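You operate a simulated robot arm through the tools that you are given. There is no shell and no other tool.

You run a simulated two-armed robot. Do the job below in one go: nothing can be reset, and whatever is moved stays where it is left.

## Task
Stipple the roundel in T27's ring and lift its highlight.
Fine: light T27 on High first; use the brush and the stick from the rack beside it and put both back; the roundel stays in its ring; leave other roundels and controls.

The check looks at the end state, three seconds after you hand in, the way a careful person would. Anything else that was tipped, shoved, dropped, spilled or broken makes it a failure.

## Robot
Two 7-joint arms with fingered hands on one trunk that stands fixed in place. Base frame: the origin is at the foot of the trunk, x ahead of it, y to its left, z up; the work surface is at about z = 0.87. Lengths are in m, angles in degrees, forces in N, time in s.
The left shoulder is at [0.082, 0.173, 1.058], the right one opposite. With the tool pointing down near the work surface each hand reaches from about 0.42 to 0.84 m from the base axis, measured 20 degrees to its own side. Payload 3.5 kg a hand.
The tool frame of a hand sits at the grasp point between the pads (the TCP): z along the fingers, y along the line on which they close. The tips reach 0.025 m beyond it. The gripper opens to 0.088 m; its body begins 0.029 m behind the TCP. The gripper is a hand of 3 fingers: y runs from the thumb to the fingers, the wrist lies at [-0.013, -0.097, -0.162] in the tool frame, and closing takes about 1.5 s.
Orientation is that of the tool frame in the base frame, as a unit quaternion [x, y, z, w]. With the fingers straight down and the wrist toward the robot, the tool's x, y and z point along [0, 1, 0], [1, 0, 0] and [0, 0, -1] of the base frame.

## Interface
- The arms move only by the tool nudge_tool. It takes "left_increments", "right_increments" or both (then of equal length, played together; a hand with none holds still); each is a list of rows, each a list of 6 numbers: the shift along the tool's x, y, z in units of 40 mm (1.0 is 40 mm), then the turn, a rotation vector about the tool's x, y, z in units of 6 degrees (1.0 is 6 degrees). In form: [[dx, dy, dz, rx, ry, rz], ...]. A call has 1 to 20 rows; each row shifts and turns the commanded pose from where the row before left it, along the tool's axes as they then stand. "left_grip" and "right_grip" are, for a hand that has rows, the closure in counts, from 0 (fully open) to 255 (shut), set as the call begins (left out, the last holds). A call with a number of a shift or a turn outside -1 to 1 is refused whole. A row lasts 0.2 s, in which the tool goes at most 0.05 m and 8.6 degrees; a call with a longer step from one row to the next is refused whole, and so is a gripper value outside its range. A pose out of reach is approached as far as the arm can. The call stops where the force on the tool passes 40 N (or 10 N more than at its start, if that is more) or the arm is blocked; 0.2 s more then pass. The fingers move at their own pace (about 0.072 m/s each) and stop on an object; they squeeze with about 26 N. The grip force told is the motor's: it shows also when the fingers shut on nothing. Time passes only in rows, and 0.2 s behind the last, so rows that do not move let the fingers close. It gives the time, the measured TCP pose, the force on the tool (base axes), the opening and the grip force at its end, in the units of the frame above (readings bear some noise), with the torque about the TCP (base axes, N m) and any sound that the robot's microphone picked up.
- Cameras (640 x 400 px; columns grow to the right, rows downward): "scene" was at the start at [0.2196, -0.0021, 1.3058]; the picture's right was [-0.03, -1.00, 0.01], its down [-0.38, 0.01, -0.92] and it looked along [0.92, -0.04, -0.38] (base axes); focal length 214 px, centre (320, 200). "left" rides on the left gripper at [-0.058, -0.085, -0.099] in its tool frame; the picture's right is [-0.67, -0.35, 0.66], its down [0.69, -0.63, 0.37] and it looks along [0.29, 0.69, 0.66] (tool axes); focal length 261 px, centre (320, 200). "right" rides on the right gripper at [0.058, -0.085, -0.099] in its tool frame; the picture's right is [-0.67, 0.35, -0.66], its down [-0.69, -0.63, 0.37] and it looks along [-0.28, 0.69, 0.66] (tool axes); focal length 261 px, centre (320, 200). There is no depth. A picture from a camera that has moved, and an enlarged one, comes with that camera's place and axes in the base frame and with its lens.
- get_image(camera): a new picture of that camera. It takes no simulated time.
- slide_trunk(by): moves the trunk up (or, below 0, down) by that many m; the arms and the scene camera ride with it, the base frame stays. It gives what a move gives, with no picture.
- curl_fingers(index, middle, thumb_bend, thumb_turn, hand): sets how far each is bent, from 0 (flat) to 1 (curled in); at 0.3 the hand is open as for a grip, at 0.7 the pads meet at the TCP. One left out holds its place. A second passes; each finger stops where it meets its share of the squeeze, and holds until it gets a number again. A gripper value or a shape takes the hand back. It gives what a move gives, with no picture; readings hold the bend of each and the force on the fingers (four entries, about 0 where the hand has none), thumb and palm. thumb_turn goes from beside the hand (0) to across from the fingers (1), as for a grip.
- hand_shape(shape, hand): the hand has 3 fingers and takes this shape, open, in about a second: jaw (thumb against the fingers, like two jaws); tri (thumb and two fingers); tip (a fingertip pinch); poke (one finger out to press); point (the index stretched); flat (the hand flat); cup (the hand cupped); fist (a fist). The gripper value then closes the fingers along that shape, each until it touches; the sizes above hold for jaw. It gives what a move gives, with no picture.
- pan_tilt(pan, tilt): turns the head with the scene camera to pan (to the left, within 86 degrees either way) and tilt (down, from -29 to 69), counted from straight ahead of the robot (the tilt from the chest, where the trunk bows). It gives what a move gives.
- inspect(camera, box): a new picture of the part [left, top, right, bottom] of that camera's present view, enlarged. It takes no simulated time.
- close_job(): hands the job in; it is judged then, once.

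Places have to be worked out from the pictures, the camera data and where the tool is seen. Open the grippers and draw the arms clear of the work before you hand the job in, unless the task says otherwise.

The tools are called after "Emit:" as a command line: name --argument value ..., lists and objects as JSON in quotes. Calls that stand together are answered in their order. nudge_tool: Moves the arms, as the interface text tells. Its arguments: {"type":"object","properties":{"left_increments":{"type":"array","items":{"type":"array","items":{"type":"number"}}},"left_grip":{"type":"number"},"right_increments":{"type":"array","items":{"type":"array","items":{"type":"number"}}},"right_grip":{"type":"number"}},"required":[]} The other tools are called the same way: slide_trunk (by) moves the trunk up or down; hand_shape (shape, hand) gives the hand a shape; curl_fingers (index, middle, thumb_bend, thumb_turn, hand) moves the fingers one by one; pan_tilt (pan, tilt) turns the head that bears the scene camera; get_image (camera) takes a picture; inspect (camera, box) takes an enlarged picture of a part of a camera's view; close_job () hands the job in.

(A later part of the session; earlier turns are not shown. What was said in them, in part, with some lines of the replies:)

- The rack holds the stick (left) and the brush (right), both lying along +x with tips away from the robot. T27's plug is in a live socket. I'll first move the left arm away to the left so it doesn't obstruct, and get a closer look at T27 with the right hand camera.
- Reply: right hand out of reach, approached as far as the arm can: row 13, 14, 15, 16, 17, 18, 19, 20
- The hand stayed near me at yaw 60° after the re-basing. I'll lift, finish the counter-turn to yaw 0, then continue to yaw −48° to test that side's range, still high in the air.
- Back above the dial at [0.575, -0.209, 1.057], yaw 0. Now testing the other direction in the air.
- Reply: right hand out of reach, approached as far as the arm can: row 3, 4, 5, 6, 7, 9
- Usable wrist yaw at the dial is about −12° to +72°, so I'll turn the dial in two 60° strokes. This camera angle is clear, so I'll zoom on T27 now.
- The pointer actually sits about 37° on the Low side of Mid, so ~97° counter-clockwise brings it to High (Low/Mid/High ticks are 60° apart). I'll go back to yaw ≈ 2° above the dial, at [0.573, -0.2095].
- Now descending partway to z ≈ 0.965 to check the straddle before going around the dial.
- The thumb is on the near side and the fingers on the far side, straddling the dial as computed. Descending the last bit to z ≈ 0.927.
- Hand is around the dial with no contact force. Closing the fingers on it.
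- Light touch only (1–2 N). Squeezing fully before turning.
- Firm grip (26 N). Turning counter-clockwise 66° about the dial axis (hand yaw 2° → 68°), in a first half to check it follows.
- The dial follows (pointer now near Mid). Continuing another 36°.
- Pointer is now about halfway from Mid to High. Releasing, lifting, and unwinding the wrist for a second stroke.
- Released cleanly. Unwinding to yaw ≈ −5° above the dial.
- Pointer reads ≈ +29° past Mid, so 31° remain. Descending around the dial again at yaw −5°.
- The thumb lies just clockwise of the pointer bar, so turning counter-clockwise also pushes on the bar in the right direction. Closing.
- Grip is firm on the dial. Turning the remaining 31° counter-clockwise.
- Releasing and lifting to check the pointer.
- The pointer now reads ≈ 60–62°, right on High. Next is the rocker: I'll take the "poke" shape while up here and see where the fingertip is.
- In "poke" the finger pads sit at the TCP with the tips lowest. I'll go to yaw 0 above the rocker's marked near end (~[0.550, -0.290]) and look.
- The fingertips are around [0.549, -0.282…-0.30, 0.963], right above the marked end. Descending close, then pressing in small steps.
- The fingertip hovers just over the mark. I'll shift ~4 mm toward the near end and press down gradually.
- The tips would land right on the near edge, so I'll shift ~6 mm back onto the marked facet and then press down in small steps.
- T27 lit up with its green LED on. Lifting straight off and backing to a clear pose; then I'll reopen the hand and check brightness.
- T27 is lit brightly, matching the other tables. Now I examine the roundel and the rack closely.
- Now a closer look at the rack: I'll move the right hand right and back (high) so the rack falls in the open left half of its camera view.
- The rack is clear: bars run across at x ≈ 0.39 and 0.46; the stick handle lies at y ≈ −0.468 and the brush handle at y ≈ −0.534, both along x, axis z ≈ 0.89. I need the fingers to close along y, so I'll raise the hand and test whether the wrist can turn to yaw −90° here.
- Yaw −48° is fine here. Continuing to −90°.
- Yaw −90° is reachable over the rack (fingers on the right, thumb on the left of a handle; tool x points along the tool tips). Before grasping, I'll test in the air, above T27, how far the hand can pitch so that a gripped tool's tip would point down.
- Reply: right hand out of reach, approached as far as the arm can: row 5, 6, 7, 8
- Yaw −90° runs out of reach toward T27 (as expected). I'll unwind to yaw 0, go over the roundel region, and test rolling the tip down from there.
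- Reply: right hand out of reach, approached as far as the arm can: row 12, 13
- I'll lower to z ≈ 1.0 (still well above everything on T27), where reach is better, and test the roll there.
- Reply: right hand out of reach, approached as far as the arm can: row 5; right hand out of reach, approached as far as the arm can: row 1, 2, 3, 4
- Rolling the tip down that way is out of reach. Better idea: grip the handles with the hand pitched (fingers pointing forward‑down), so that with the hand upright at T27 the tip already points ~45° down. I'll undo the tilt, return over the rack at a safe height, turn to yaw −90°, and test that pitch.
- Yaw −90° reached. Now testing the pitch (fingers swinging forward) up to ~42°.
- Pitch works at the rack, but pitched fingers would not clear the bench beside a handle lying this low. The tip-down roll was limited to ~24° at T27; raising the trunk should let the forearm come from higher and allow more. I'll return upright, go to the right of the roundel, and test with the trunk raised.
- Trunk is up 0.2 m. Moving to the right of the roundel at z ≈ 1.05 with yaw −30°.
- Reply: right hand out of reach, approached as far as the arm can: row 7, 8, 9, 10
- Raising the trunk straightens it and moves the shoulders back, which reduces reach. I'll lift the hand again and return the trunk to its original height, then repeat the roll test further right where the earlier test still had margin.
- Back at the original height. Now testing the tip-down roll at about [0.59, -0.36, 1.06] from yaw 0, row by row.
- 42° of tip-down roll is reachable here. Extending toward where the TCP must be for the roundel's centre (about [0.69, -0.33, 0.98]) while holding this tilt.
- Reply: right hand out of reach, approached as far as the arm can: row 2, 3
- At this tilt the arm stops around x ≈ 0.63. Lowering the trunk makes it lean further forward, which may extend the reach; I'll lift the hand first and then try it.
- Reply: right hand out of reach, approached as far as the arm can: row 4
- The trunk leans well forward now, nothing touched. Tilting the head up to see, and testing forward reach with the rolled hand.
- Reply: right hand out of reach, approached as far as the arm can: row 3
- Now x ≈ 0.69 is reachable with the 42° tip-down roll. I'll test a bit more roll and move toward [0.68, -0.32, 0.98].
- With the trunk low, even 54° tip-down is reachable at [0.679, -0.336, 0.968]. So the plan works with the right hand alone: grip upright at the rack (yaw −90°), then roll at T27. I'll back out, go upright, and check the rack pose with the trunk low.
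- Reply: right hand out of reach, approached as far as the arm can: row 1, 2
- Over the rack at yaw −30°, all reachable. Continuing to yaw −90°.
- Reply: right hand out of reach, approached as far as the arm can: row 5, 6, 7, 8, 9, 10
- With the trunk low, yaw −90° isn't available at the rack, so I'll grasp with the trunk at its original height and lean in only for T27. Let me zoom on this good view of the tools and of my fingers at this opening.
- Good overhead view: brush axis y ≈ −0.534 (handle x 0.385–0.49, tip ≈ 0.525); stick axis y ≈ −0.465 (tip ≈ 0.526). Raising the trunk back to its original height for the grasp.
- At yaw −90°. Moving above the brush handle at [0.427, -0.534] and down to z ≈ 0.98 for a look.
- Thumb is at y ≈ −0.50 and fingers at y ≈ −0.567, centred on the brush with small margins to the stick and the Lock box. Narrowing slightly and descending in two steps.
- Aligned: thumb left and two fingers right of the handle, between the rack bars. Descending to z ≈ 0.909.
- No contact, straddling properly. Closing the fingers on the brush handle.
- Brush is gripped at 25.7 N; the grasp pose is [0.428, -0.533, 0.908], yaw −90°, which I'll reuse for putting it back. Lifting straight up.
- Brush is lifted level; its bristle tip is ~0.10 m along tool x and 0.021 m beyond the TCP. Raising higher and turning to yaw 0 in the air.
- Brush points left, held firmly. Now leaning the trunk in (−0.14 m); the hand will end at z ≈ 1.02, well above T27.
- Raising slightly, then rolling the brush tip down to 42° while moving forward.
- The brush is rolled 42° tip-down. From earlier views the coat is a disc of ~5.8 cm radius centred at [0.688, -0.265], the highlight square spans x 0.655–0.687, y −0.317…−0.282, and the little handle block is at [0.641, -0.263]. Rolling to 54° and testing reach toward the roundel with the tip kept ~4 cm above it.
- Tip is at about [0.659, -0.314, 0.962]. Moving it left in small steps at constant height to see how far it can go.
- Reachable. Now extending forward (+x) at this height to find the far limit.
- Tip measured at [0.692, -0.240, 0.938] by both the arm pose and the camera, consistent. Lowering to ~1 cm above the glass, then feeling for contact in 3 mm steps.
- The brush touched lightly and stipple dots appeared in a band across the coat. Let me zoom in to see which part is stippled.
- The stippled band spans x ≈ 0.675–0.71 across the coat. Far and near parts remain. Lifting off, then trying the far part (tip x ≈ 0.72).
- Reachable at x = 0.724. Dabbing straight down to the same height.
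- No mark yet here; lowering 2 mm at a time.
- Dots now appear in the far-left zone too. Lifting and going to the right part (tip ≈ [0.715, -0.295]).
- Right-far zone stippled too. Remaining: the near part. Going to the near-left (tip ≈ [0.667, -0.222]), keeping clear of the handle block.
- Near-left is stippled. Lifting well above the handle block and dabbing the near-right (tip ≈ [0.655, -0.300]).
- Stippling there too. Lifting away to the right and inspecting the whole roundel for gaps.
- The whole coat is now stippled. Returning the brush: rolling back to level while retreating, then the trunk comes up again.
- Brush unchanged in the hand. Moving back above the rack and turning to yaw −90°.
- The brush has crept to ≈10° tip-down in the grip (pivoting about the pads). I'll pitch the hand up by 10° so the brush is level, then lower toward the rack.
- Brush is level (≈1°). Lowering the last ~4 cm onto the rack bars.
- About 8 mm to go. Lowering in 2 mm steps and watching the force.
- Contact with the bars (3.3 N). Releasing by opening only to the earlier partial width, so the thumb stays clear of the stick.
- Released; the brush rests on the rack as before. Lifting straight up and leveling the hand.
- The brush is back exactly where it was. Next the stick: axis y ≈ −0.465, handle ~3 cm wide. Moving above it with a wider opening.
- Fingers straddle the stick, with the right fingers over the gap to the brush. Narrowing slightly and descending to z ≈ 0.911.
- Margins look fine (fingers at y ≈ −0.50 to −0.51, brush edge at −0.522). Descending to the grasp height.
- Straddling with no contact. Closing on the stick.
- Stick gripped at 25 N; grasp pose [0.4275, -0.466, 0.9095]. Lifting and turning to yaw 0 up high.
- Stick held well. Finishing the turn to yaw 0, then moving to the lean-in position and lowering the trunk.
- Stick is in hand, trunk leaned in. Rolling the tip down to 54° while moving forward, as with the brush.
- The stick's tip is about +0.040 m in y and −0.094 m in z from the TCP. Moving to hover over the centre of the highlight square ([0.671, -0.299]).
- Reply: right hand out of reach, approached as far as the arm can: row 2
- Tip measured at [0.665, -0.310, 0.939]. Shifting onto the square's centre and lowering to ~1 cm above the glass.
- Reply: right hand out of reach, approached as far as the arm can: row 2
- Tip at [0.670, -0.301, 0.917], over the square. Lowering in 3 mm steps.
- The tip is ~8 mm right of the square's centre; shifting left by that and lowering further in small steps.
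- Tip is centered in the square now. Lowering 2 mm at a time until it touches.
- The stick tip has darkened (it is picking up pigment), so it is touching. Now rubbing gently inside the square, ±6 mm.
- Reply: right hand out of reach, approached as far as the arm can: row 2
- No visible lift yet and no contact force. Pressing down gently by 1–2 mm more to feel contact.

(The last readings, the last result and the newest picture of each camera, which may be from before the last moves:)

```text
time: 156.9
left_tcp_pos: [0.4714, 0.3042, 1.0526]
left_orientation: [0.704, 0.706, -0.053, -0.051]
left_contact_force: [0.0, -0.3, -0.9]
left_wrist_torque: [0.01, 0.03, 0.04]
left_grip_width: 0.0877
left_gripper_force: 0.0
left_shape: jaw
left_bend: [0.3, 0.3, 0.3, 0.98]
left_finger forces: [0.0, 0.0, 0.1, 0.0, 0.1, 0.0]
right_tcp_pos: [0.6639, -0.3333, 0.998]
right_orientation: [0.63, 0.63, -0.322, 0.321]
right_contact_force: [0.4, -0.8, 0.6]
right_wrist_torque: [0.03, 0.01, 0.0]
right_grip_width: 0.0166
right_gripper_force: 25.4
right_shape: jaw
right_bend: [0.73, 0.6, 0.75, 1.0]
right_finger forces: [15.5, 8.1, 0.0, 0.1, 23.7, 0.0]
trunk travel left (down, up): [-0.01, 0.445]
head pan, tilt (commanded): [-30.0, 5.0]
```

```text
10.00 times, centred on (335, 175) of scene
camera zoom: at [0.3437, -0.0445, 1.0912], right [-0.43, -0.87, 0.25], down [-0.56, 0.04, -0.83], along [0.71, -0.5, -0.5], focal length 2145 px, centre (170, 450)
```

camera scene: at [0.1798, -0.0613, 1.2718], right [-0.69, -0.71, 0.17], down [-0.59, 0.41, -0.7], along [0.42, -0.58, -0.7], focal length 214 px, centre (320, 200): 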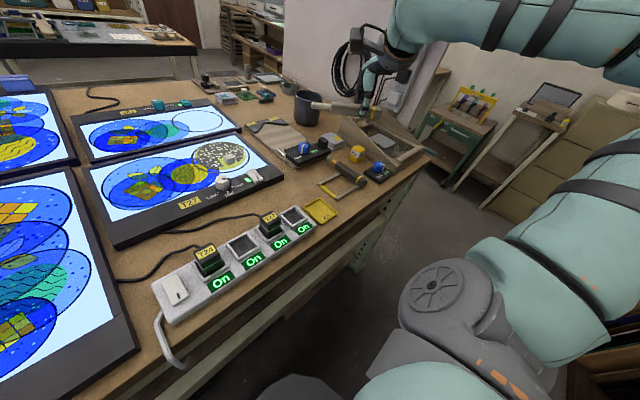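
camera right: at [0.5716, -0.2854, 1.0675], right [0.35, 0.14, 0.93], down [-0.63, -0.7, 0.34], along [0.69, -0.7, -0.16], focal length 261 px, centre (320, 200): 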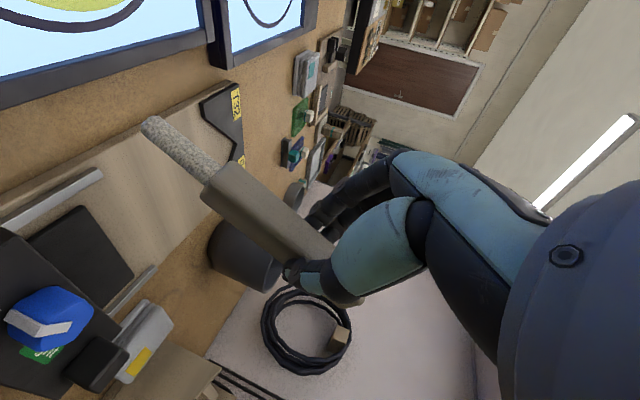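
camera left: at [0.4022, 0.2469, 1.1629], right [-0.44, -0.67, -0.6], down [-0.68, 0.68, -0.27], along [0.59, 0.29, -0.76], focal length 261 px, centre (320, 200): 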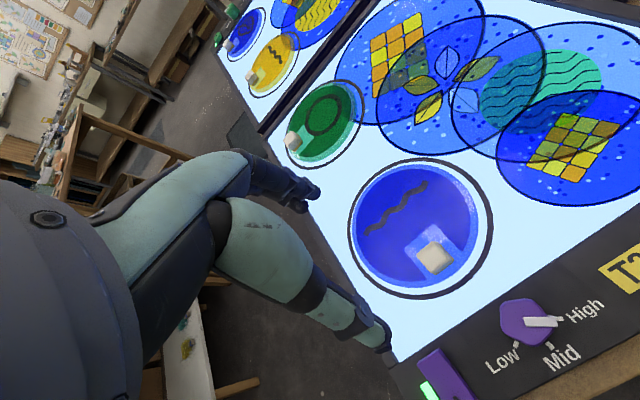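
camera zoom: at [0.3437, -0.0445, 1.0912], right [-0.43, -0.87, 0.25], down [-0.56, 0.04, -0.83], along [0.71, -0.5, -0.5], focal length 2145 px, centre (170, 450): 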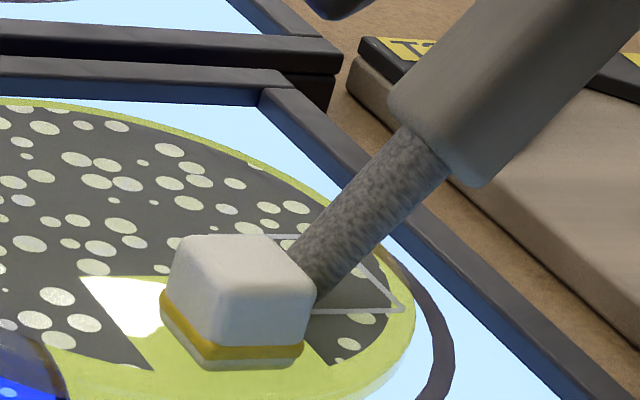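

The tip slid ~6 mm toward the near-left of the square. Re-centering (+6 mm in x), then pressing until I feel contact.

Emit:
nudge_tool --right_increments '[[0, 0.14, 0, 0, 0, 0], [0.025, 0, 0.018, 0, 0, 0], [0.025, 0, 0.018, 0, 0, 0], [0, 0, 0, 0, 0, 0]]'

Emit:
inspect --camera "right" --box '[30, 0, 220, 170]'

Emit:
inspect --camera "scene" --box '[310, 155, 360, 195]'

```text
time: 157.9
left_tcp_pos: [0.4715, 0.3043, 1.0527]
left_orientation: [0.704, 0.706, -0.053, -0.052]
left_contact_force: [0.2, 0.7, 0.8]
left_wrist_torque: [-0.03, 0.03, 0.03]
left_grip_width: 0.0875
left_gripper_force: 0.0
left_shape: jaw
left_bend: [0.3, 0.3, 0.3, 0.98]
left_finger forces: [0.0, 0.0, 0.1, 0.1, 0.0, 0.1]
right_tcp_pos: [0.6682, -0.3333, 0.9967]
right_orientation: [0.629, 0.631, -0.321, 0.322]
right_contact_force: [-0.4, 0.6, 0.2]
right_wrist_torque: [0.04, 0.01, 0.0]
right_grip_width: 0.0164
right_gripper_force: 26.2
right_shape: jaw
right_bend: [0.73, 0.6, 0.75, 1.0]
right_finger forces: [15.9, 8.1, 0.1, 0.1, 23.9, 0.0]
trunk travel left (down, up): [-0.01, 0.445]
head pan, tilt (commanded): [-30.0, 5.0]
```

```text
2.35 times, centred on (125, 85) of right
camera zoom: at [0.583, -0.2191, 1.0073], right [0.35, 0.14, 0.93], down [-0.63, -0.7, 0.34], along [0.7, -0.7, -0.16], focal length 613 px, centre (779, 471)
```

zoom: 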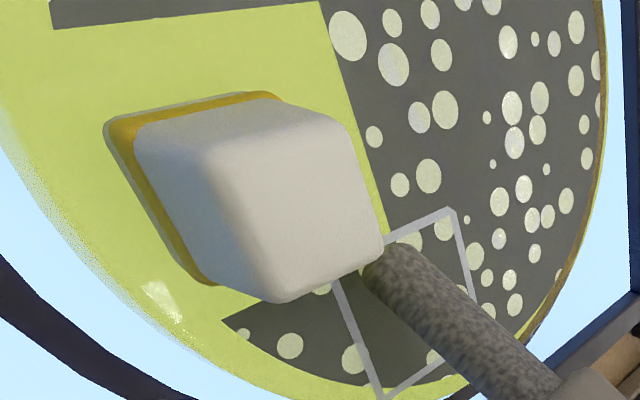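

```text
10.00 times, centred on (335, 175) of scene
camera zoom: at [0.3436, -0.0445, 1.0913], right [-0.43, -0.87, 0.25], down [-0.56, 0.04, -0.83], along [0.71, -0.5, -0.5], focal length 2145 px, centre (170, 450)
```

zoom: 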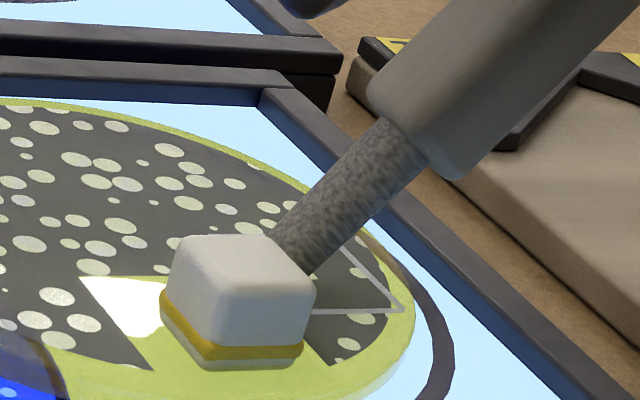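

The stick pivots slightly in the grip when it touches, so its tip drifted left. I'll raise 3 mm, shift right ~6 mm to re-center, touch down again and rub along x (the direction in which the grip can't pivot).

Emit:
nudge_tool --right_increments '[[-0.08, 0, -0.058, 0, 0, 0], [-0.088, 0.03, 0.121, 0, 0, 0], [0.07, 0, 0.051, 0, 0, 0], [0, -0.2, 0, 0, 0, 0], [0, -0.1, 0, 0, 0, 0], [0, 0.2, 0, 0, 0, 0], [0, 0.1, 0, 0, 0, 0], [0, -0.2, 0, 0, 0, 0], [0, -0.1, 0, 0, 0, 0], [0, 0.2, 0, 0, 0, 0], [0, 0.1, 0, 0, 0, 0]]'

Emit:
inspect --camera "right" --box '[30, 0, 220, 170]'

Emit:
inspect --camera "scene" --box '[310, 155, 360, 195]'

```text
time: 160.3
left_tcp_pos: [0.4715, 0.3056, 1.0519]
left_orientation: [0.705, 0.706, -0.053, -0.051]
left_contact_force: [-0.5, 0.4, 0.0]
left_wrist_torque: [0.04, 0.01, 0.0]
left_grip_width: 0.0877
left_gripper_force: 0.0
left_shape: jaw
left_bend: [0.3, 0.3, 0.3, 0.98]
left_finger forces: [0.1, 0.1, 0.0, 0.0, 0.0, 0.0]
right_tcp_pos: [0.6714, -0.3382, 0.9976]
right_orientation: [0.63, 0.63, -0.321, 0.322]
right_contact_force: [-0.3, 0.5, -0.5]
right_wrist_torque: [0.0, 0.02, 0.0]
right_grip_width: 0.0167
right_gripper_force: 25.5
right_shape: jaw
right_bend: [0.73, 0.6, 0.75, 1.0]
right_finger forces: [15.6, 8.6, 0.0, 0.1, 24.3, 0.0]
trunk travel left (down, up): [-0.01, 0.445]
head pan, tilt (commanded): [-30.0, 5.0]
```

```text
2.35 times, centred on (125, 85) of right
camera zoom: at [0.5846, -0.2249, 1.0077], right [0.35, 0.14, 0.93], down [-0.63, -0.7, 0.34], along [0.7, -0.7, -0.16], focal length 613 px, centre (779, 471)
```

zoom: 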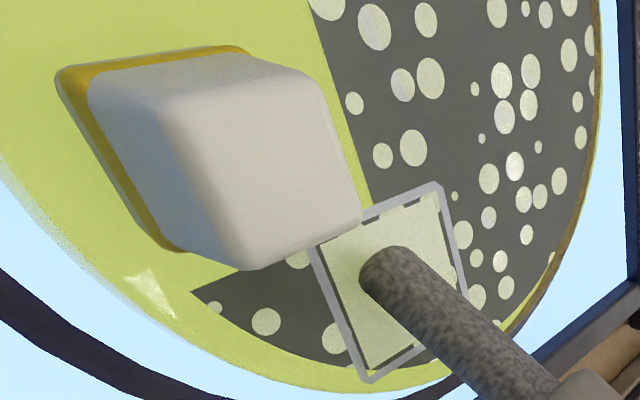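

```text
10.00 times, centred on (335, 175) of scene
camera zoom: at [0.3438, -0.0446, 1.0912], right [-0.43, -0.87, 0.25], down [-0.56, 0.04, -0.83], along [0.71, -0.5, -0.5], focal length 2145 px, centre (170, 450)
```

zoom: 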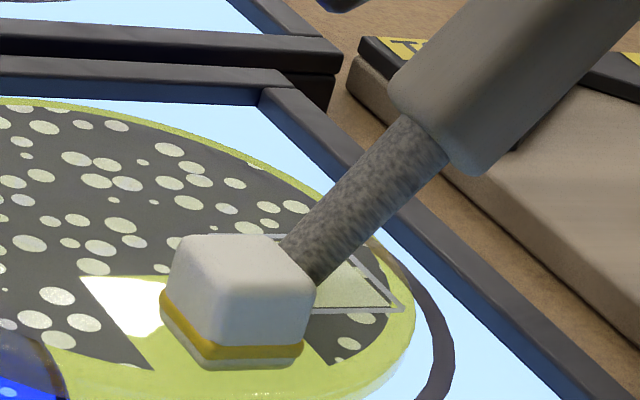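

The highlight square's interior is now lifted clean. Raising the stick straight off and backing to the right to inspect.

Emit:
nudge_tool --right_increments '[[-0.4, 0, -0.29, 0, 0, 0], [-0.5, 0, -0.36, 0, 0, 0], [-0.5, -0.1, 0.1, 0, 0, 0], [-0.37, -0.2, 0.5, 0, 0, 0]]'

Emit:
inspect --camera "scene" --box '[265, 150, 365, 215]'

Emit:
get_image --camera "right"

```text
time: 161.3
left_tcp_pos: [0.4709, 0.3038, 1.0528]
left_orientation: [0.704, 0.706, -0.052, -0.052]
left_contact_force: [-0.9, -0.9, -0.4]
left_wrist_torque: [0.01, 0.02, 0.03]
left_grip_width: 0.0876
left_gripper_force: 0.2
left_shape: jaw
left_bend: [0.3, 0.3, 0.3, 0.98]
left_finger forces: [0.0, 0.0, 0.1, 0.1, 0.1, 0.0]
right_tcp_pos: [0.6562, -0.3887, 1.0439]
right_orientation: [0.629, 0.63, -0.321, 0.321]
right_contact_force: [0.3, -0.2, -0.3]
right_wrist_torque: [0.01, 0.04, -0.03]
right_grip_width: 0.0164
right_gripper_force: 26.7
right_shape: jaw
right_bend: [0.73, 0.6, 0.75, 1.0]
right_finger forces: [15.7, 8.4, 0.0, 0.0, 24.1, 0.1]
right hand out of reach, approached as far as the arm can: row 2
trunk travel left (down, up): [-0.01, 0.445]
head pan, tilt (commanded): [-30.0, 5.0]
```

```text
6.15 times, centred on (315, 182) of scene
camera zoom: at [0.3434, -0.0451, 1.0914], right [-0.43, -0.87, 0.25], down [-0.56, 0.04, -0.83], along [0.71, -0.5, -0.5], focal length 1320 px, centre (351, 308)
```

zoom: 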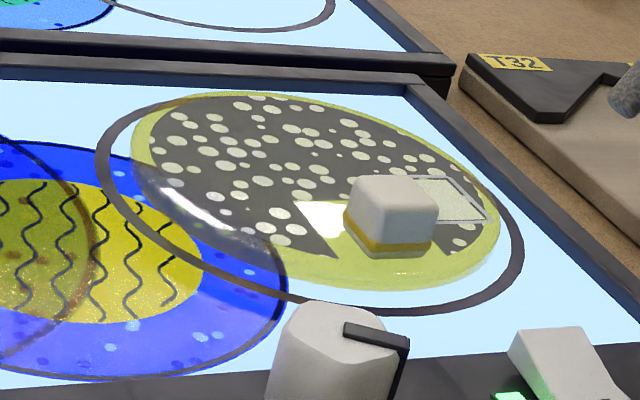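

```text
taken
camera right: at [0.5694, -0.2742, 1.0549], right [0.35, 0.14, 0.93], down [-0.63, -0.7, 0.34], along [0.7, -0.7, -0.16], focal length 261 px, centre (320, 200)
```

right: 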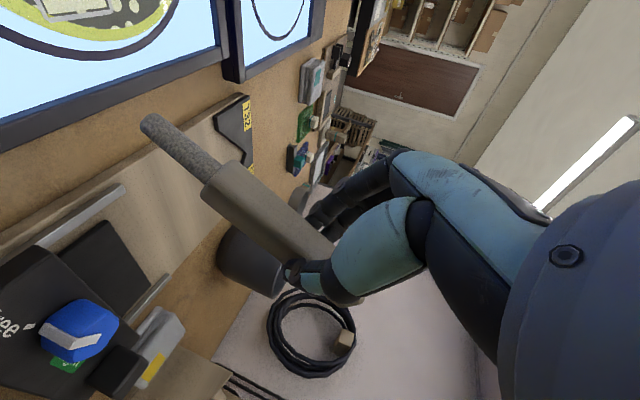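

Highlight lifted, stippling intact, roundel still in its ring. Returning the stick: rolling level while retreating, then trunk up.

Emit:
nudge_tool --right_increments '[[0, -0.28, 0, 0, 1, 0], [0, -0.28, 0, 0, 1, 0], [0, -0.28, 0, 0, 1, 0], [0, -0.28, 0, 0, 1, 0], [0, -0.28, 0, 0, 1, 0], [0, -0.28, 0, 0, 1, 0], [0, -0.28, 0, 0, 1, 0], [0, -0.28, 0, 0, 1, 0], [0, -0.28, 0, 0, 1, 0]]'

Emit:
slide_trunk --by 0.14

Emit:
get_image --camera "right"

```text
time: 163.3
left_tcp_pos: [0.4721, 0.3048, 1.0521]
left_orientation: [0.704, 0.706, -0.052, -0.052]
left_contact_force: [0.0, 0.2, 0.1]
left_wrist_torque: [-0.04, -0.03, 0.02]
left_grip_width: 0.0878
left_gripper_force: 0.0
left_shape: jaw
left_bend: [0.3, 0.3, 0.3, 0.98]
left_finger forces: [0.1, 0.0, 0.0, 0.1, 0.0, 0.0]
right_tcp_pos: [0.5552, -0.3876, 1.045]
right_orientation: [0.707, 0.708, 0.0, 0.0]
right_contact_force: [-0.3, -0.3, -0.6]
right_wrist_torque: [0.0, -0.01, 0.03]
right_grip_width: 0.0165
right_gripper_force: 25.3
right_shape: jaw
right_bend: [0.73, 0.6, 0.75, 1.0]
right_finger forces: [15.5, 8.5, 0.0, 0.0, 24.0, 0.0]
trunk travel left (down, up): [-0.01, 0.445]
head pan, tilt (commanded): [-30.0, 5.0]
```

```text
time: 164.9
left_tcp_pos: [0.4716, 0.3054, 1.1918]
left_orientation: [0.704, 0.706, -0.054, -0.051]
left_contact_force: [-0.4, 0.4, 0.1]
left_wrist_torque: [-0.03, -0.02, 0.01]
left_grip_width: 0.0878
left_gripper_force: 0.0
left_shape: jaw
left_bend: [0.3, 0.3, 0.3, 0.98]
left_finger forces: [0.0, 0.0, 0.0, 0.0, 0.0, 0.0]
right_tcp_pos: [0.5556, -0.388, 1.1827]
right_orientation: [0.706, 0.708, -0.001, 0.0]
right_contact_force: [0.3, 0.2, -0.9]
right_wrist_torque: [-0.01, -0.02, -0.01]
right_grip_width: 0.0163
right_gripper_force: 26.0
right_shape: jaw
right_bend: [0.73, 0.6, 0.75, 1.0]
right_finger forces: [15.5, 8.4, 0.0, 0.1, 23.8, 0.1]
trunk travel left (down, up): [-0.15, 0.305]
head pan, tilt (commanded): [-30.0, 5.0]
```

```text
taken
camera right: at [0.4703, -0.3297, 1.2817], right [0.35, -0.67, 0.66], down [-0.63, -0.69, -0.36], along [0.69, -0.28, -0.66], focal length 261 px, centre (320, 200)
```

right: 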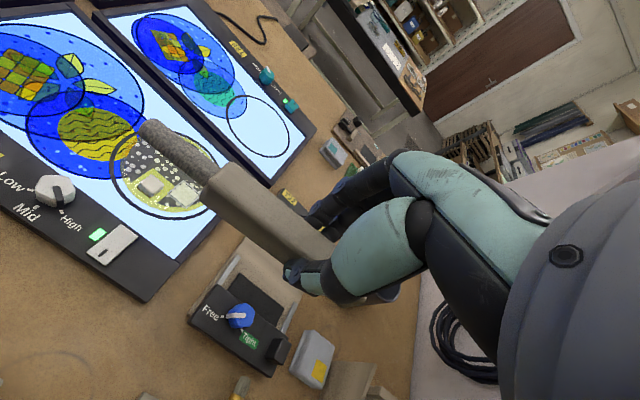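

Moving back over the rack and turning to yaw −90°.

Emit:
nudge_tool --right_increments '[[-0.39, -0.64, 0.36, 0, 0, 0], [-0.39, -0.64, 0.36, 0, 0, 0], [-0.39, -0.64, 0.36, 0, 0, 0], [-0.39, -0.64, 0.36, 0, 0, 0], [-0.39, -0.64, 0.36, 0, 0, 0], [0, 0, 0, 0, 0, 1], [0, 0, 0, 0, 0, 1], [0, 0, 0, 0, 0, 1], [0, 0, 0, 0, 0, 1], [0, 0, 0, 0, 0, 1], [0, 0, 0, 0, 0, 1], [0, 0, 0, 0, 0, 1], [0, 0, 0, 0, 0, 1], [0, 0, 0, 0, 0, 1], [0, 0, 0, 0, 0, 1], [0, 0, 0, 0, 0, 1], [0, 0, 0, 0, 0, 1], [0, 0, 0, 0, 0, 1], [0, 0, 0, 0, 0, 1], [0, 0, 0, 0, 0, 1]]'

Emit:
pan_tilt --pan -45 --tilt 35

Emit:
get_image --camera "scene"

Emit:
inspect --camera "right" --box '[110, 100, 350, 310]'

```text
time: 169.1
left_tcp_pos: [0.4708, 0.306, 1.1927]
left_orientation: [0.704, 0.706, -0.053, -0.052]
left_contact_force: [0.2, 0.1, 0.6]
left_wrist_torque: [-0.05, 0.02, 0.0]
left_grip_width: 0.0877
left_gripper_force: 0.1
left_shape: jaw
left_bend: [0.3, 0.3, 0.3, 0.98]
left_finger forces: [0.0, 0.1, 0.0, 0.0, 0.1, 0.0]
right_tcp_pos: [0.4268, -0.4653, 1.113]
right_orientation: [1.0, 0.0, 0.0, 0.002]
right_contact_force: [0.2, 0.7, -0.7]
right_wrist_torque: [-0.01, 0.02, 0.0]
right_grip_width: 0.0165
right_gripper_force: 26.4
right_shape: jaw
right_bend: [0.73, 0.6, 0.75, 1.0]
right_finger forces: [14.9, 8.1, 0.1, 0.0, 23.2, 0.1]
trunk travel left (down, up): [-0.15, 0.305]
head pan, tilt (commanded): [-30.0, 5.0]
```

```text
time: 170.1
left_tcp_pos: [0.4718, 0.3049, 1.1918]
left_orientation: [0.704, 0.706, -0.053, -0.052]
left_contact_force: [-0.1, -0.6, -0.1]
left_wrist_torque: [-0.01, -0.01, 0.01]
left_grip_width: 0.0877
left_gripper_force: 0.0
left_shape: jaw
left_bend: [0.3, 0.3, 0.3, 0.98]
left_finger forces: [0.1, 0.0, 0.0, 0.1, 0.0, 0.0]
right_tcp_pos: [0.4268, -0.4655, 1.1118]
right_orientation: [1.0, 0.001, 0.0, 0.0]
right_contact_force: [-0.7, 0.1, -1.1]
right_wrist_torque: [0.01, 0.02, 0.0]
right_grip_width: 0.0164
right_gripper_force: 26.3
right_shape: jaw
right_bend: [0.73, 0.6, 0.75, 1.0]
right_finger forces: [15.0, 8.2, 0.0, 0.0, 23.1, 0.0]
trunk travel left (down, up): [-0.15, 0.305]
head pan, tilt (commanded): [-45.0, 35.0]
```

```text
taken
camera scene: at [0.1801, -0.0609, 1.2719], right [-0.69, -0.71, 0.17], down [-0.59, 0.4, -0.7], along [0.42, -0.58, -0.7], focal length 214 px, centre (320, 200)
```

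scene: 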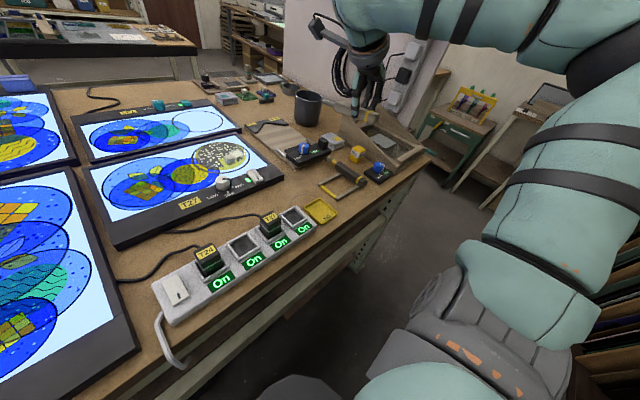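

```text
1.90 times, centred on (230, 205) of right
camera zoom: at [0.484, -0.3809, 1.2107], right [-0.67, -0.35, 0.66], down [-0.69, 0.63, -0.37], along [-0.28, -0.7, -0.66], focal length 496 px, centre (491, 190)
```

zoom: 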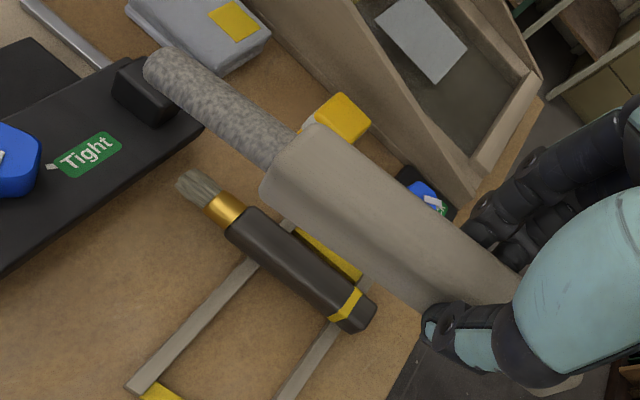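

Emit:
inspect --camera "scene" --box '[310, 50, 400, 130]'

```text
5.00 times, centred on (355, 90) of scene
camera zoom: at [0.1801, -0.0609, 1.2719], right [-0.69, -0.71, 0.17], down [-0.59, 0.4, -0.7], along [0.42, -0.58, -0.7], focal length 1072 px, centre (145, 750)
```

zoom: 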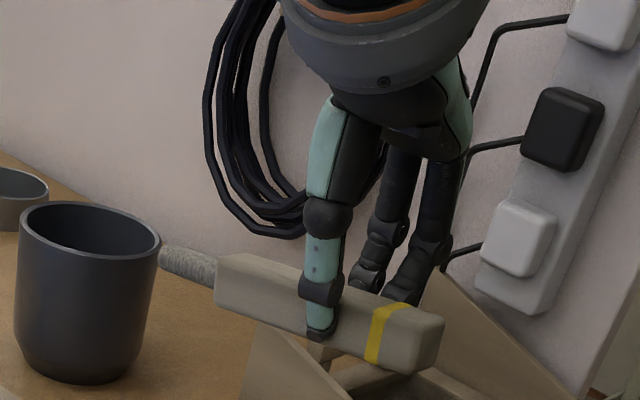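

The stick is ≈10° tip-down in the grip, just as the brush was. Pitching the hand 10.5° to level it and lowering to ~4 cm above the rack.

Emit:
nudge_tool --right_increments '[[0, 0, 0, 0, 0.875, 0], [0, 0, 0, 0, 0.875, 0], [-0.16, 0.01, 0.81, 0, 0, 0], [-0.16, 0, 0.81, 0, 0, 0], [-0.16, 0, 0.81, 0, 0, 0], [-0.16, 0, 0.81, 0, 0, 0], [-0.16, 0, 0.81, 0, 0, 0]]'

Emit:
inspect --camera "scene" --box '[300, 110, 400, 200]'

Emit:
get_image --camera "right"

```text
time: 171.7
left_tcp_pos: [0.4716, 0.3039, 1.1922]
left_orientation: [0.704, 0.706, -0.051, -0.052]
left_contact_force: [0.3, -0.6, 0.7]
left_wrist_torque: [0.01, 0.0, -0.03]
left_grip_width: 0.0875
left_gripper_force: 0.0
left_shape: jaw
left_bend: [0.3, 0.3, 0.3, 0.98]
left_finger forces: [0.0, 0.0, 0.0, 0.1, 0.1, 0.0]
right_tcp_pos: [0.426, -0.4682, 0.9466]
right_orientation: [0.996, 0.001, 0.092, 0.0]
right_contact_force: [0.2, 0.4, -0.8]
right_wrist_torque: [0.01, 0.01, -0.07]
right_grip_width: 0.0164
right_gripper_force: 25.7
right_shape: jaw
right_bend: [0.73, 0.6, 0.75, 1.0]
right_finger forces: [14.9, 8.1, 0.0, 0.1, 23.1, 0.0]
trunk travel left (down, up): [-0.15, 0.305]
head pan, tilt (commanded): [-45.0, 35.0]
```

```text
4.44 times, centred on (350, 155) of scene
camera zoom: at [0.1807, -0.0612, 1.2716], right [-0.69, -0.71, 0.17], down [-0.59, 0.41, -0.7], along [0.42, -0.58, -0.7], focal length 953 px, centre (187, 400)
```

zoom: 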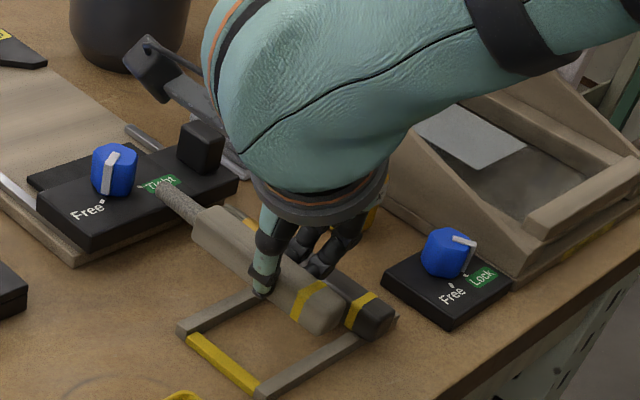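

```text
taken
camera right: at [0.4642, -0.3824, 1.0541], right [-0.78, -0.35, 0.52], down [-0.61, 0.63, -0.48], along [-0.16, -0.7, -0.7], focal length 261 px, centre (320, 200)
```

right: 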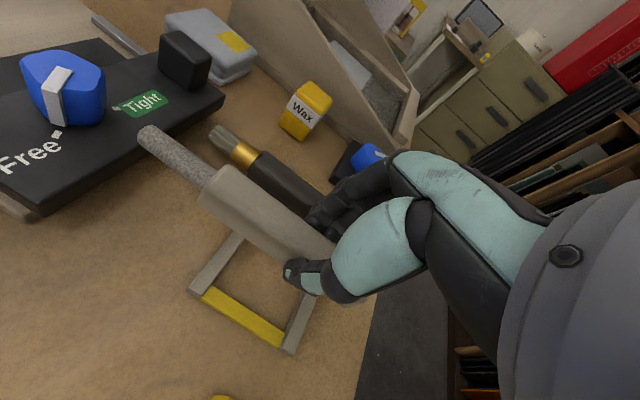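

Level and aligned over its original slot. Lowering most of the way, then feeling for the bars.

Emit:
nudge_tool --right_increments '[[-0.1, -0.02, 0.42, 0, 0, 0], [-0.1, 0, 0.36, 0, 0, 0], [0, 0, 0, 0, 0, 0]]'

Emit:
inspect --camera "scene" --box '[300, 120, 390, 200]'

Emit:
inspect --camera "right" --box '[110, 100, 350, 310]'

```text
time: 172.5
left_tcp_pos: [0.4709, 0.3043, 1.1933]
left_orientation: [0.705, 0.706, -0.052, -0.051]
left_contact_force: [-0.2, 0.0, 0.3]
left_wrist_torque: [-0.02, 0.02, 0.02]
left_grip_width: 0.088
left_gripper_force: 0.1
left_shape: jaw
left_bend: [0.3, 0.3, 0.3, 0.98]
left_finger forces: [0.1, 0.0, 0.1, 0.0, 0.0, 0.1]
right_tcp_pos: [0.4248, -0.4655, 0.9143]
right_orientation: [0.996, 0.0, 0.092, 0.001]
right_contact_force: [0.4, -0.6, -0.1]
right_wrist_torque: [0.03, 0.06, -0.01]
right_grip_width: 0.0164
right_gripper_force: 25.9
right_shape: jaw
right_bend: [0.73, 0.6, 0.75, 1.0]
right_finger forces: [14.8, 8.3, 0.0, 0.0, 23.0, 0.0]
trunk travel left (down, up): [-0.15, 0.305]
head pan, tilt (commanded): [-45.0, 35.0]
```

```text
5.00 times, centred on (345, 160) of scene
camera zoom: at [0.1797, -0.0609, 1.2719], right [-0.69, -0.71, 0.17], down [-0.59, 0.41, -0.7], along [0.42, -0.58, -0.7], focal length 1072 px, centre (195, 400)
```

zoom: 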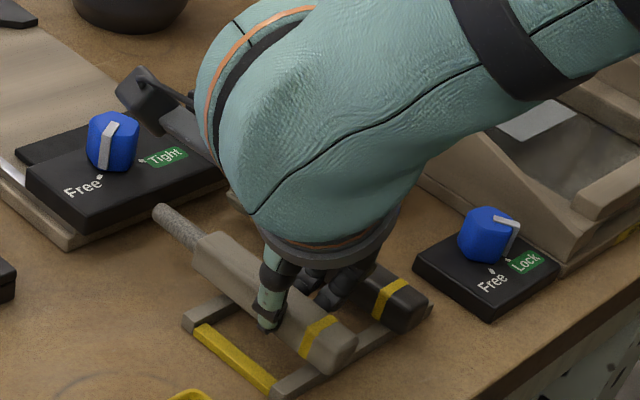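

```text
1.90 times, centred on (230, 205) of right
camera zoom: at [0.4611, -0.3807, 1.0224], right [-0.78, -0.35, 0.52], down [-0.61, 0.63, -0.49], along [-0.16, -0.7, -0.7], focal length 496 px, centre (491, 190)
```

zoom: 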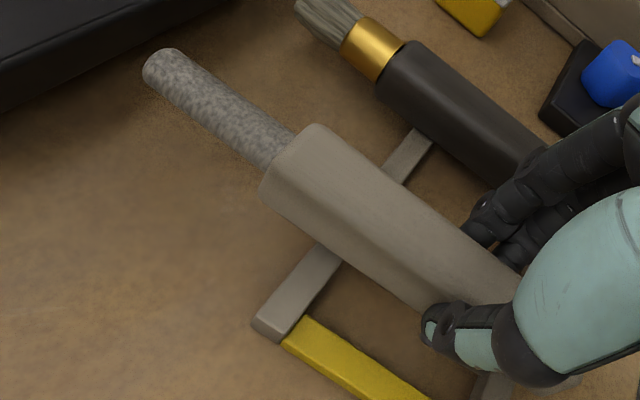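

Lowering the last few millimetres in 2 mm steps.

Emit:
nudge_tool --right_increments '[[-0.01, 0, 0.05, 0, 0, 0], [-0.01, 0, 0.05, 0, 0, 0], [0, 0, 0, 0, 0, 0]]'

```text
time: 173.3
left_tcp_pos: [0.4716, 0.3048, 1.1936]
left_orientation: [0.704, 0.706, -0.053, -0.052]
left_contact_force: [-0.2, -0.5, 0.0]
left_wrist_torque: [0.02, 0.04, 0.0]
left_grip_width: 0.0875
left_gripper_force: 0.0
left_shape: jaw
left_bend: [0.3, 0.3, 0.3, 0.98]
left_finger forces: [0.0, 0.0, 0.0, 0.0, 0.0, 0.0]
right_tcp_pos: [0.4233, -0.4663, 0.9097]
right_orientation: [0.996, 0.0, 0.091, 0.001]
right_contact_force: [0.5, -1.2, -0.5]
right_wrist_torque: [0.02, 0.05, 0.03]
right_grip_width: 0.0164
right_gripper_force: 26.1
right_shape: jaw
right_bend: [0.73, 0.6, 0.75, 1.0]
right_finger forces: [14.8, 8.3, 0.0, 0.0, 23.1, 0.0]
trunk travel left (down, up): [-0.15, 0.305]
head pan, tilt (commanded): [-45.0, 35.0]
```

Emit:
nudge_tool --right_increments '[[-0.005, 0, 0.03, 0, 0, 0], [-0.005, 0, 0.03, 0, 0, 0], [0, 0, 0, 0, 0, 0]]'

Emit:
inspect --camera "scene" --box '[310, 135, 390, 200]'

```text
time: 174.1
left_tcp_pos: [0.4703, 0.3042, 1.193]
left_orientation: [0.704, 0.706, -0.053, -0.051]
left_contact_force: [0.7, -0.4, 0.0]
left_wrist_torque: [0.06, 0.0, 0.01]
left_grip_width: 0.0876
left_gripper_force: 0.1
left_shape: jaw
left_bend: [0.3, 0.3, 0.3, 0.98]
left_finger forces: [0.0, 0.0, 0.0, 0.1, 0.1, 0.0]
right_tcp_pos: [0.4239, -0.4649, 0.9089]
right_orientation: [0.996, 0.0, 0.092, 0.001]
right_contact_force: [1.1, -0.1, 5.5]
right_wrist_torque: [-0.08, 0.0, 0.01]
right_grip_width: 0.0169
right_gripper_force: 25.6
right_shape: jaw
right_bend: [0.73, 0.6, 0.75, 1.0]
right_finger forces: [15.3, 9.8, 0.0, 0.0, 23.9, 0.0]
trunk travel left (down, up): [-0.15, 0.305]
head pan, tilt (commanded): [-45.0, 35.0]
```

```text
6.15 times, centred on (350, 168) of scene
camera zoom: at [0.1796, -0.0605, 1.272], right [-0.69, -0.71, 0.17], down [-0.59, 0.41, -0.7], along [0.42, -0.58, -0.7], focal length 1320 px, centre (135, 400)
```

zoom: 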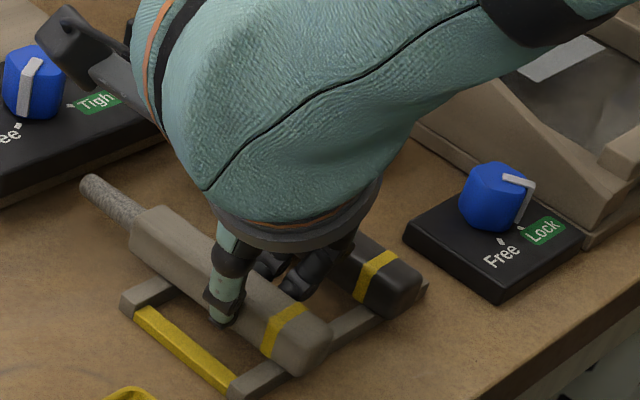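

Contact with the bars (5.5 N). Releasing to the earlier partial opening so the fingers stay clear of the brush.

Emit:
nudge_tool --right_increments '[[0, 0, 0, 0, 0, 0], [0, 0, 0, 0, 0, 0], [0, 0, 0, 0, 0, 0], [0, 0, 0, 0, 0, 0], [0, 0, 0, 0, 0, 0]]' --right_grip 105

Emit:
inspect --camera "right" --box '[110, 100, 350, 310]'

Emit:
inspect --camera "scene" --box '[310, 135, 390, 200]'

```text
time: 175.3
left_tcp_pos: [0.4726, 0.3052, 1.1926]
left_orientation: [0.705, 0.706, -0.053, -0.051]
left_contact_force: [-0.4, 0.3, 1.3]
left_wrist_torque: [-0.02, -0.02, 0.0]
left_grip_width: 0.0878
left_gripper_force: 0.0
left_shape: jaw
left_bend: [0.3, 0.3, 0.3, 0.98]
left_finger forces: [0.0, 0.0, 0.0, 0.1, 0.0, 0.0]
right_tcp_pos: [0.4236, -0.465, 0.9085]
right_orientation: [0.996, 0.001, 0.091, 0.001]
right_contact_force: [-0.9, 0.1, 0.3]
right_wrist_torque: [-0.02, 0.03, 0.02]
right_grip_width: 0.051
right_gripper_force: 0.1
right_shape: jaw
right_bend: [0.74, 0.41, 0.65, 1.0]
right_finger forces: [0.1, 0.0, 0.0, 0.0, 0.1, 0.1]
trunk travel left (down, up): [-0.15, 0.305]
head pan, tilt (commanded): [-45.0, 35.0]
```

```text
1.90 times, centred on (230, 205) of right
camera zoom: at [0.4611, -0.3807, 1.0158], right [-0.78, -0.35, 0.52], down [-0.61, 0.63, -0.49], along [-0.16, -0.7, -0.7], focal length 496 px, centre (491, 190)
```

zoom: 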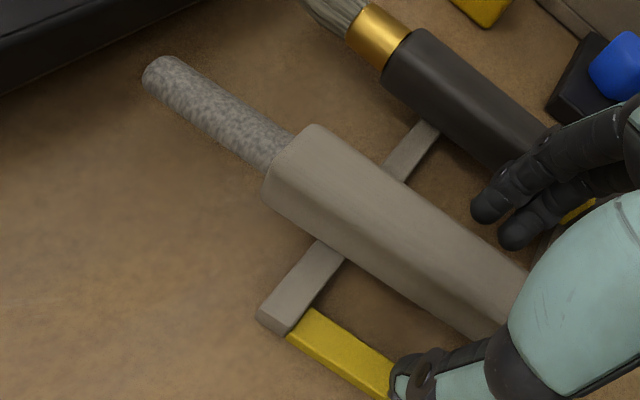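

```text
6.15 times, centred on (350, 168) of scene
camera zoom: at [0.1799, -0.0609, 1.2718], right [-0.69, -0.71, 0.17], down [-0.59, 0.41, -0.7], along [0.42, -0.58, -0.7], focal length 1320 px, centre (135, 400)
```

zoom: 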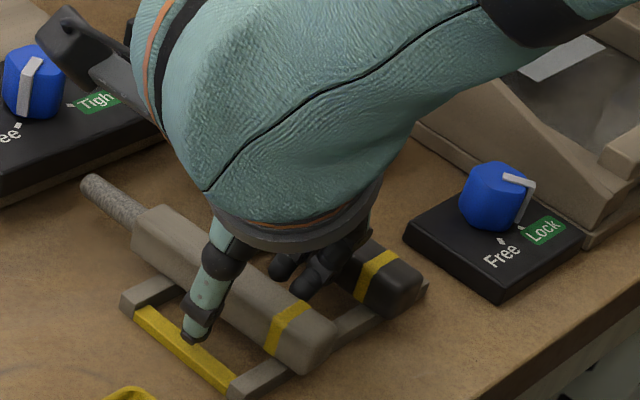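

Released; the stick sits on both bars. Lifting straight up and leveling the hand.

Emit:
nudge_tool --right_increments '[[0.09, 0, -0.49, 0, 0, 0], [0.18, 0, -0.98, 0, 0, 0], [0.18, 0, -0.98, 0, 0, 0], [0.18, 0, -0.98, 0, 0, 0], [0, 0, 0, 0, -0.875, 0], [0, 0, 0, 0, -0.875, 0]]'

Emit:
inspect --camera "scene" --box '[300, 130, 400, 205]'

Emit:
get_image --camera "right"

```text
time: 176.7
left_tcp_pos: [0.4711, 0.3043, 1.1935]
left_orientation: [0.705, 0.705, -0.053, -0.051]
left_contact_force: [0.8, -0.2, 0.0]
left_wrist_torque: [0.0, 0.01, 0.04]
left_grip_width: 0.0877
left_gripper_force: 0.0
left_shape: jaw
left_bend: [0.3, 0.3, 0.3, 0.98]
left_finger forces: [0.1, 0.1, 0.0, 0.0, 0.0, 0.0]
right_tcp_pos: [0.4236, -0.4637, 1.0468]
right_orientation: [1.0, 0.001, -0.001, 0.001]
right_contact_force: [-1.6, 1.7, -0.8]
right_wrist_torque: [-0.03, 0.0, -0.01]
right_grip_width: 0.0515
right_gripper_force: 0.1
right_shape: jaw
right_bend: [0.74, 0.41, 0.65, 1.0]
right_finger forces: [0.0, 0.0, 0.0, 0.0, 0.1, 0.0]
trunk travel left (down, up): [-0.15, 0.305]
head pan, tilt (commanded): [-45.0, 35.0]
```

```text
5.33 times, centred on (350, 168) of scene
camera zoom: at [0.1804, -0.0609, 1.2717], right [-0.69, -0.71, 0.17], down [-0.59, 0.41, -0.7], along [0.42, -0.58, -0.7], focal length 1144 px, centre (160, 373)
```

zoom: 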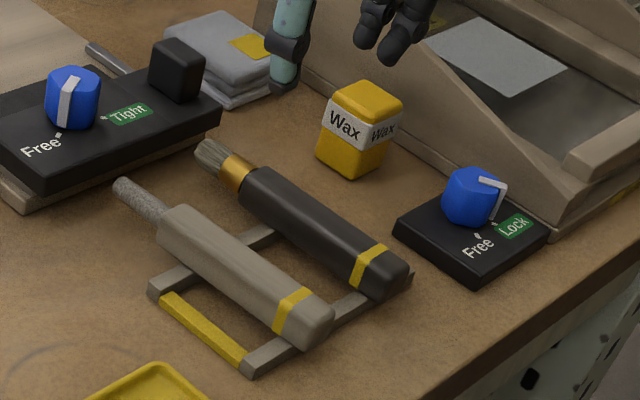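

```text
taken
camera right: at [0.4802, -0.3801, 1.1457], right [-0.67, -0.35, 0.66], down [-0.69, 0.63, -0.36], along [-0.29, -0.7, -0.66], focal length 261 px, centre (320, 200)
```

right: 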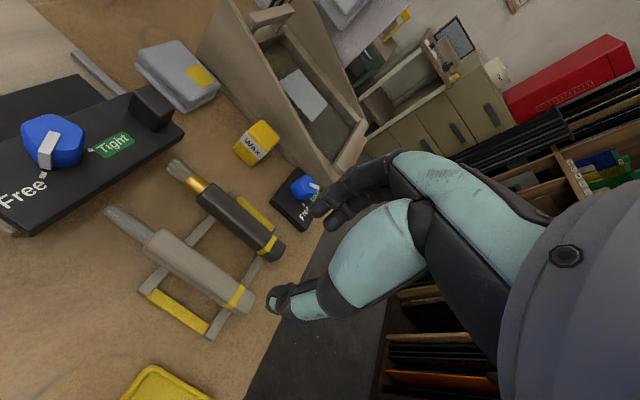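

Both tools are back on the rack. Opening the hand, raising, and returning the right arm to its initial clear pose.

Emit:
nudge_tool --right_increments '[[0, 0, -1, 0, 0, 0], [0, 0, -1, 0, 0, 0], [0, 0, -0.8, 0, 0, 0], [0, 0, 0, 0, 0, -1], [0, 0, 0, 0, 0, -1], [0, 0, 0, 0, 0, -1], [0, 0, 0, 0, 0, -1], [0, 0, 0, 0, 0, -1], [0, 0, 0, 0, 0, -1], [0, 0, 0, 0, 0, -1], [0, 0, 0, 0, 0, -1], [0, 0, 0, 0, 0, -1], [0, 0, 0, 0, 0, -1], [0, 0, 0, 0, 0, -1], [0, 0, 0, 0, 0, -1], [0, 0, 0, 0, 0, -1], [0, 0, 0, 0, 0, -1], [0, 0, 0, 0, 0, -1], [0.4, -0.4, 0, 0, 0, 0], [0.4, -0.5, 0, 0, 0, 0]]' --right_grip 0

Emit:
pan_tilt --pan -25 --tilt 40

Emit:
get_image --camera "scene"

Emit:
get_image --camera "right"

```text
time: 180.9
left_tcp_pos: [0.47, 0.3048, 1.193]
left_orientation: [0.704, 0.706, -0.051, -0.051]
left_contact_force: [-0.5, 0.2, -0.5]
left_wrist_torque: [0.0, 0.03, 0.05]
left_grip_width: 0.0878
left_gripper_force: 0.1
left_shape: jaw
left_bend: [0.3, 0.3, 0.3, 0.98]
left_finger forces: [0.0, 0.1, 0.0, 0.1, 0.1, 0.1]
right_tcp_pos: [0.3843, -0.4321, 1.1605]
right_orientation: [0.706, 0.708, 0.0, 0.002]
right_contact_force: [-0.1, -0.2, 0.5]
right_wrist_torque: [0.01, 0.01, 0.0]
right_grip_width: 0.0875
right_gripper_force: 0.0
right_shape: jaw
right_bend: [0.3, 0.3, 0.3, 0.98]
right_finger forces: [0.0, 0.0, 0.0, 0.0, 0.0, 0.0]
trunk travel left (down, up): [-0.15, 0.305]
head pan, tilt (commanded): [-45.0, 35.0]
```

```text
time: 181.7
left_tcp_pos: [0.4705, 0.3045, 1.1925]
left_orientation: [0.704, 0.706, -0.052, -0.051]
left_contact_force: [0.3, -0.3, 0.7]
left_wrist_torque: [-0.01, 0.03, -0.02]
left_grip_width: 0.0877
left_gripper_force: 0.1
left_shape: jaw
left_bend: [0.3, 0.3, 0.3, 0.98]
left_finger forces: [0.0, 0.1, 0.0, 0.0, 0.0, 0.0]
right_tcp_pos: [0.3877, -0.4335, 1.1584]
right_orientation: [0.706, 0.708, -0.001, 0.001]
right_contact_force: [-0.6, -0.2, 0.1]
right_wrist_torque: [-0.01, 0.05, -0.02]
right_grip_width: 0.0877
right_gripper_force: 0.0
right_shape: jaw
right_bend: [0.3, 0.3, 0.3, 0.98]
right_finger forces: [0.0, 0.0, 0.0, 0.0, 0.0, 0.0]
trunk travel left (down, up): [-0.15, 0.305]
head pan, tilt (commanded): [-25.0, 40.0]
```

```text
taken
camera scene: at [0.1924, -0.0347, 1.2609], right [-0.41, -0.91, 0.1], down [-0.75, 0.27, -0.6], along [0.52, -0.32, -0.79], focal length 214 px, centre (320, 200)
```

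scene: 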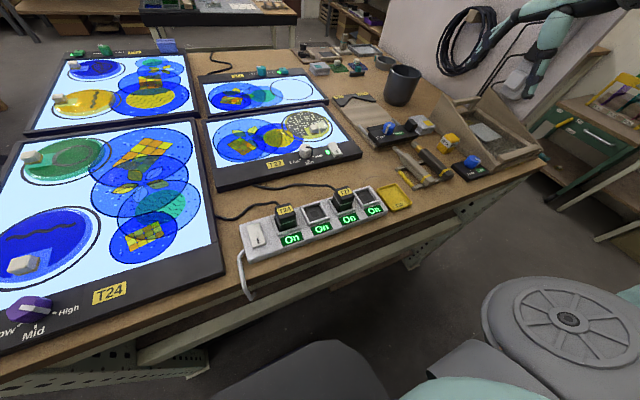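

```text
taken
camera right: at [0.3008, -0.3757, 1.2581], right [0.35, -0.67, 0.66], down [-0.63, -0.69, -0.37], along [0.69, -0.29, -0.66], focal length 261 px, centre (320, 200)
```

right: 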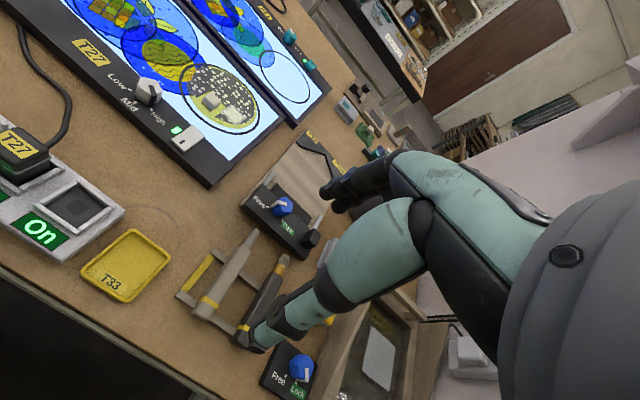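

Everything looks in place. A final close inspection of the roundel, the controls, and the surroundings before handing in.

Emit:
inspect --camera "scene" --box '[265, 95, 365, 165]'

Emit:
inspect --camera "right" --box '[90, 40, 280, 190]'

Emit:
inspect --camera "scene" --box '[340, 60, 540, 200]'

Emit:
inspect --camera "scene" --box '[285, 135, 325, 165]'

```text
5.71 times, centred on (315, 130) of scene
camera zoom: at [0.1924, -0.0347, 1.2609], right [-0.41, -0.91, 0.1], down [-0.75, 0.27, -0.6], along [0.52, -0.32, -0.79], focal length 1226 px, centre (349, 600)
```

zoom: 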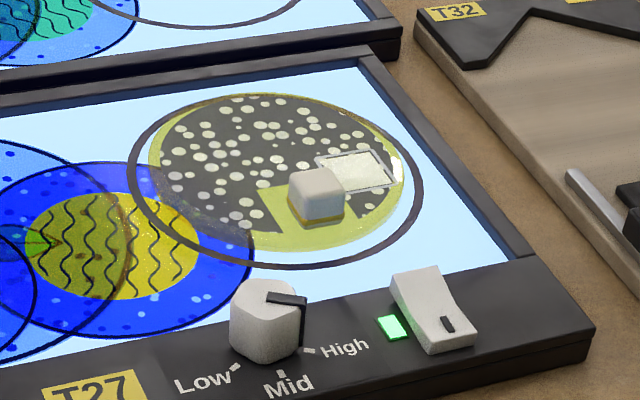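

```text
2.67 times, centred on (185, 115) of right
camera zoom: at [0.3008, -0.3757, 1.2581], right [0.35, -0.67, 0.66], down [-0.63, -0.69, -0.37], along [0.69, -0.29, -0.66], focal length 695 px, centre (680, 427)
```

zoom: 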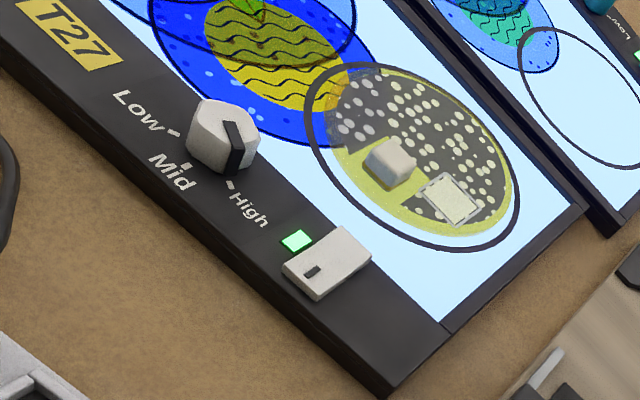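

```text
2.86 times, centred on (440, 130) of scene
camera zoom: at [0.1924, -0.0347, 1.2609], right [-0.41, -0.91, 0.1], down [-0.75, 0.27, -0.6], along [0.52, -0.32, -0.79], focal length 613 px, centre (-23, 400)
```

zoom: 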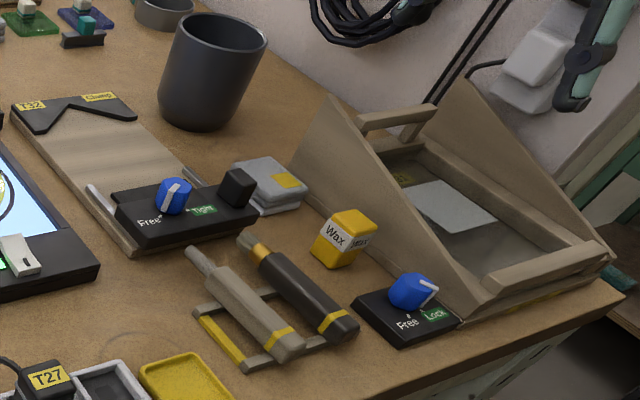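

```text
13.33 times, centred on (305, 150) of scene
camera zoom: at [0.1924, -0.0347, 1.2609], right [-0.41, -0.91, 0.1], down [-0.75, 0.27, -0.6], along [0.52, -0.32, -0.79], focal length 2860 px, centre (520, 867)
```

zoom: 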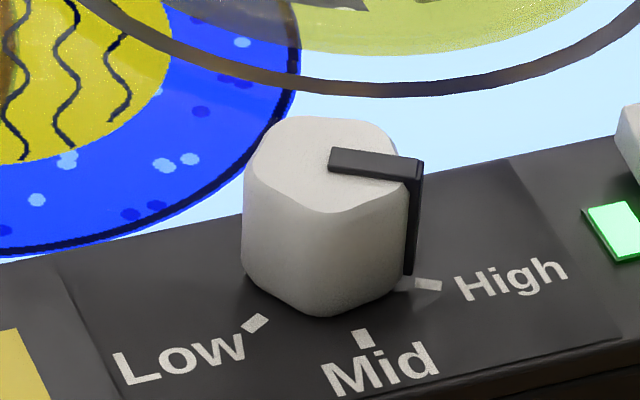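

T27 is lit with its LED on and the dial at High. The coat is stippled throughout, the highlight square is lifted, and the roundel sits in its ring. Brush and stick are back on the rack, and nothing else looks moved. The grippers are open and the arms are clear, so I'm handing in.

Emit:
close_job

```text
The job is handed in.
```

I finished the T27 job and handed it in; I haven't seen the check's result.

- **Light:** T27 is on, with its green LED lit and the dial at High.
- **Stipple:** The whole coat is stippled, and the roundel is still in its ring.
- **Highlight:** The square is lifted clean, and the stippling around it is intact.
- **Tools:** The brush and the stick are both back on the rack where they were. Their tips have darkened from use.
- **Surroundings:** In the last pictures nothing else looked moved, and I touched no other roundels or controls. The grippers are open and both arms are clear of the work.
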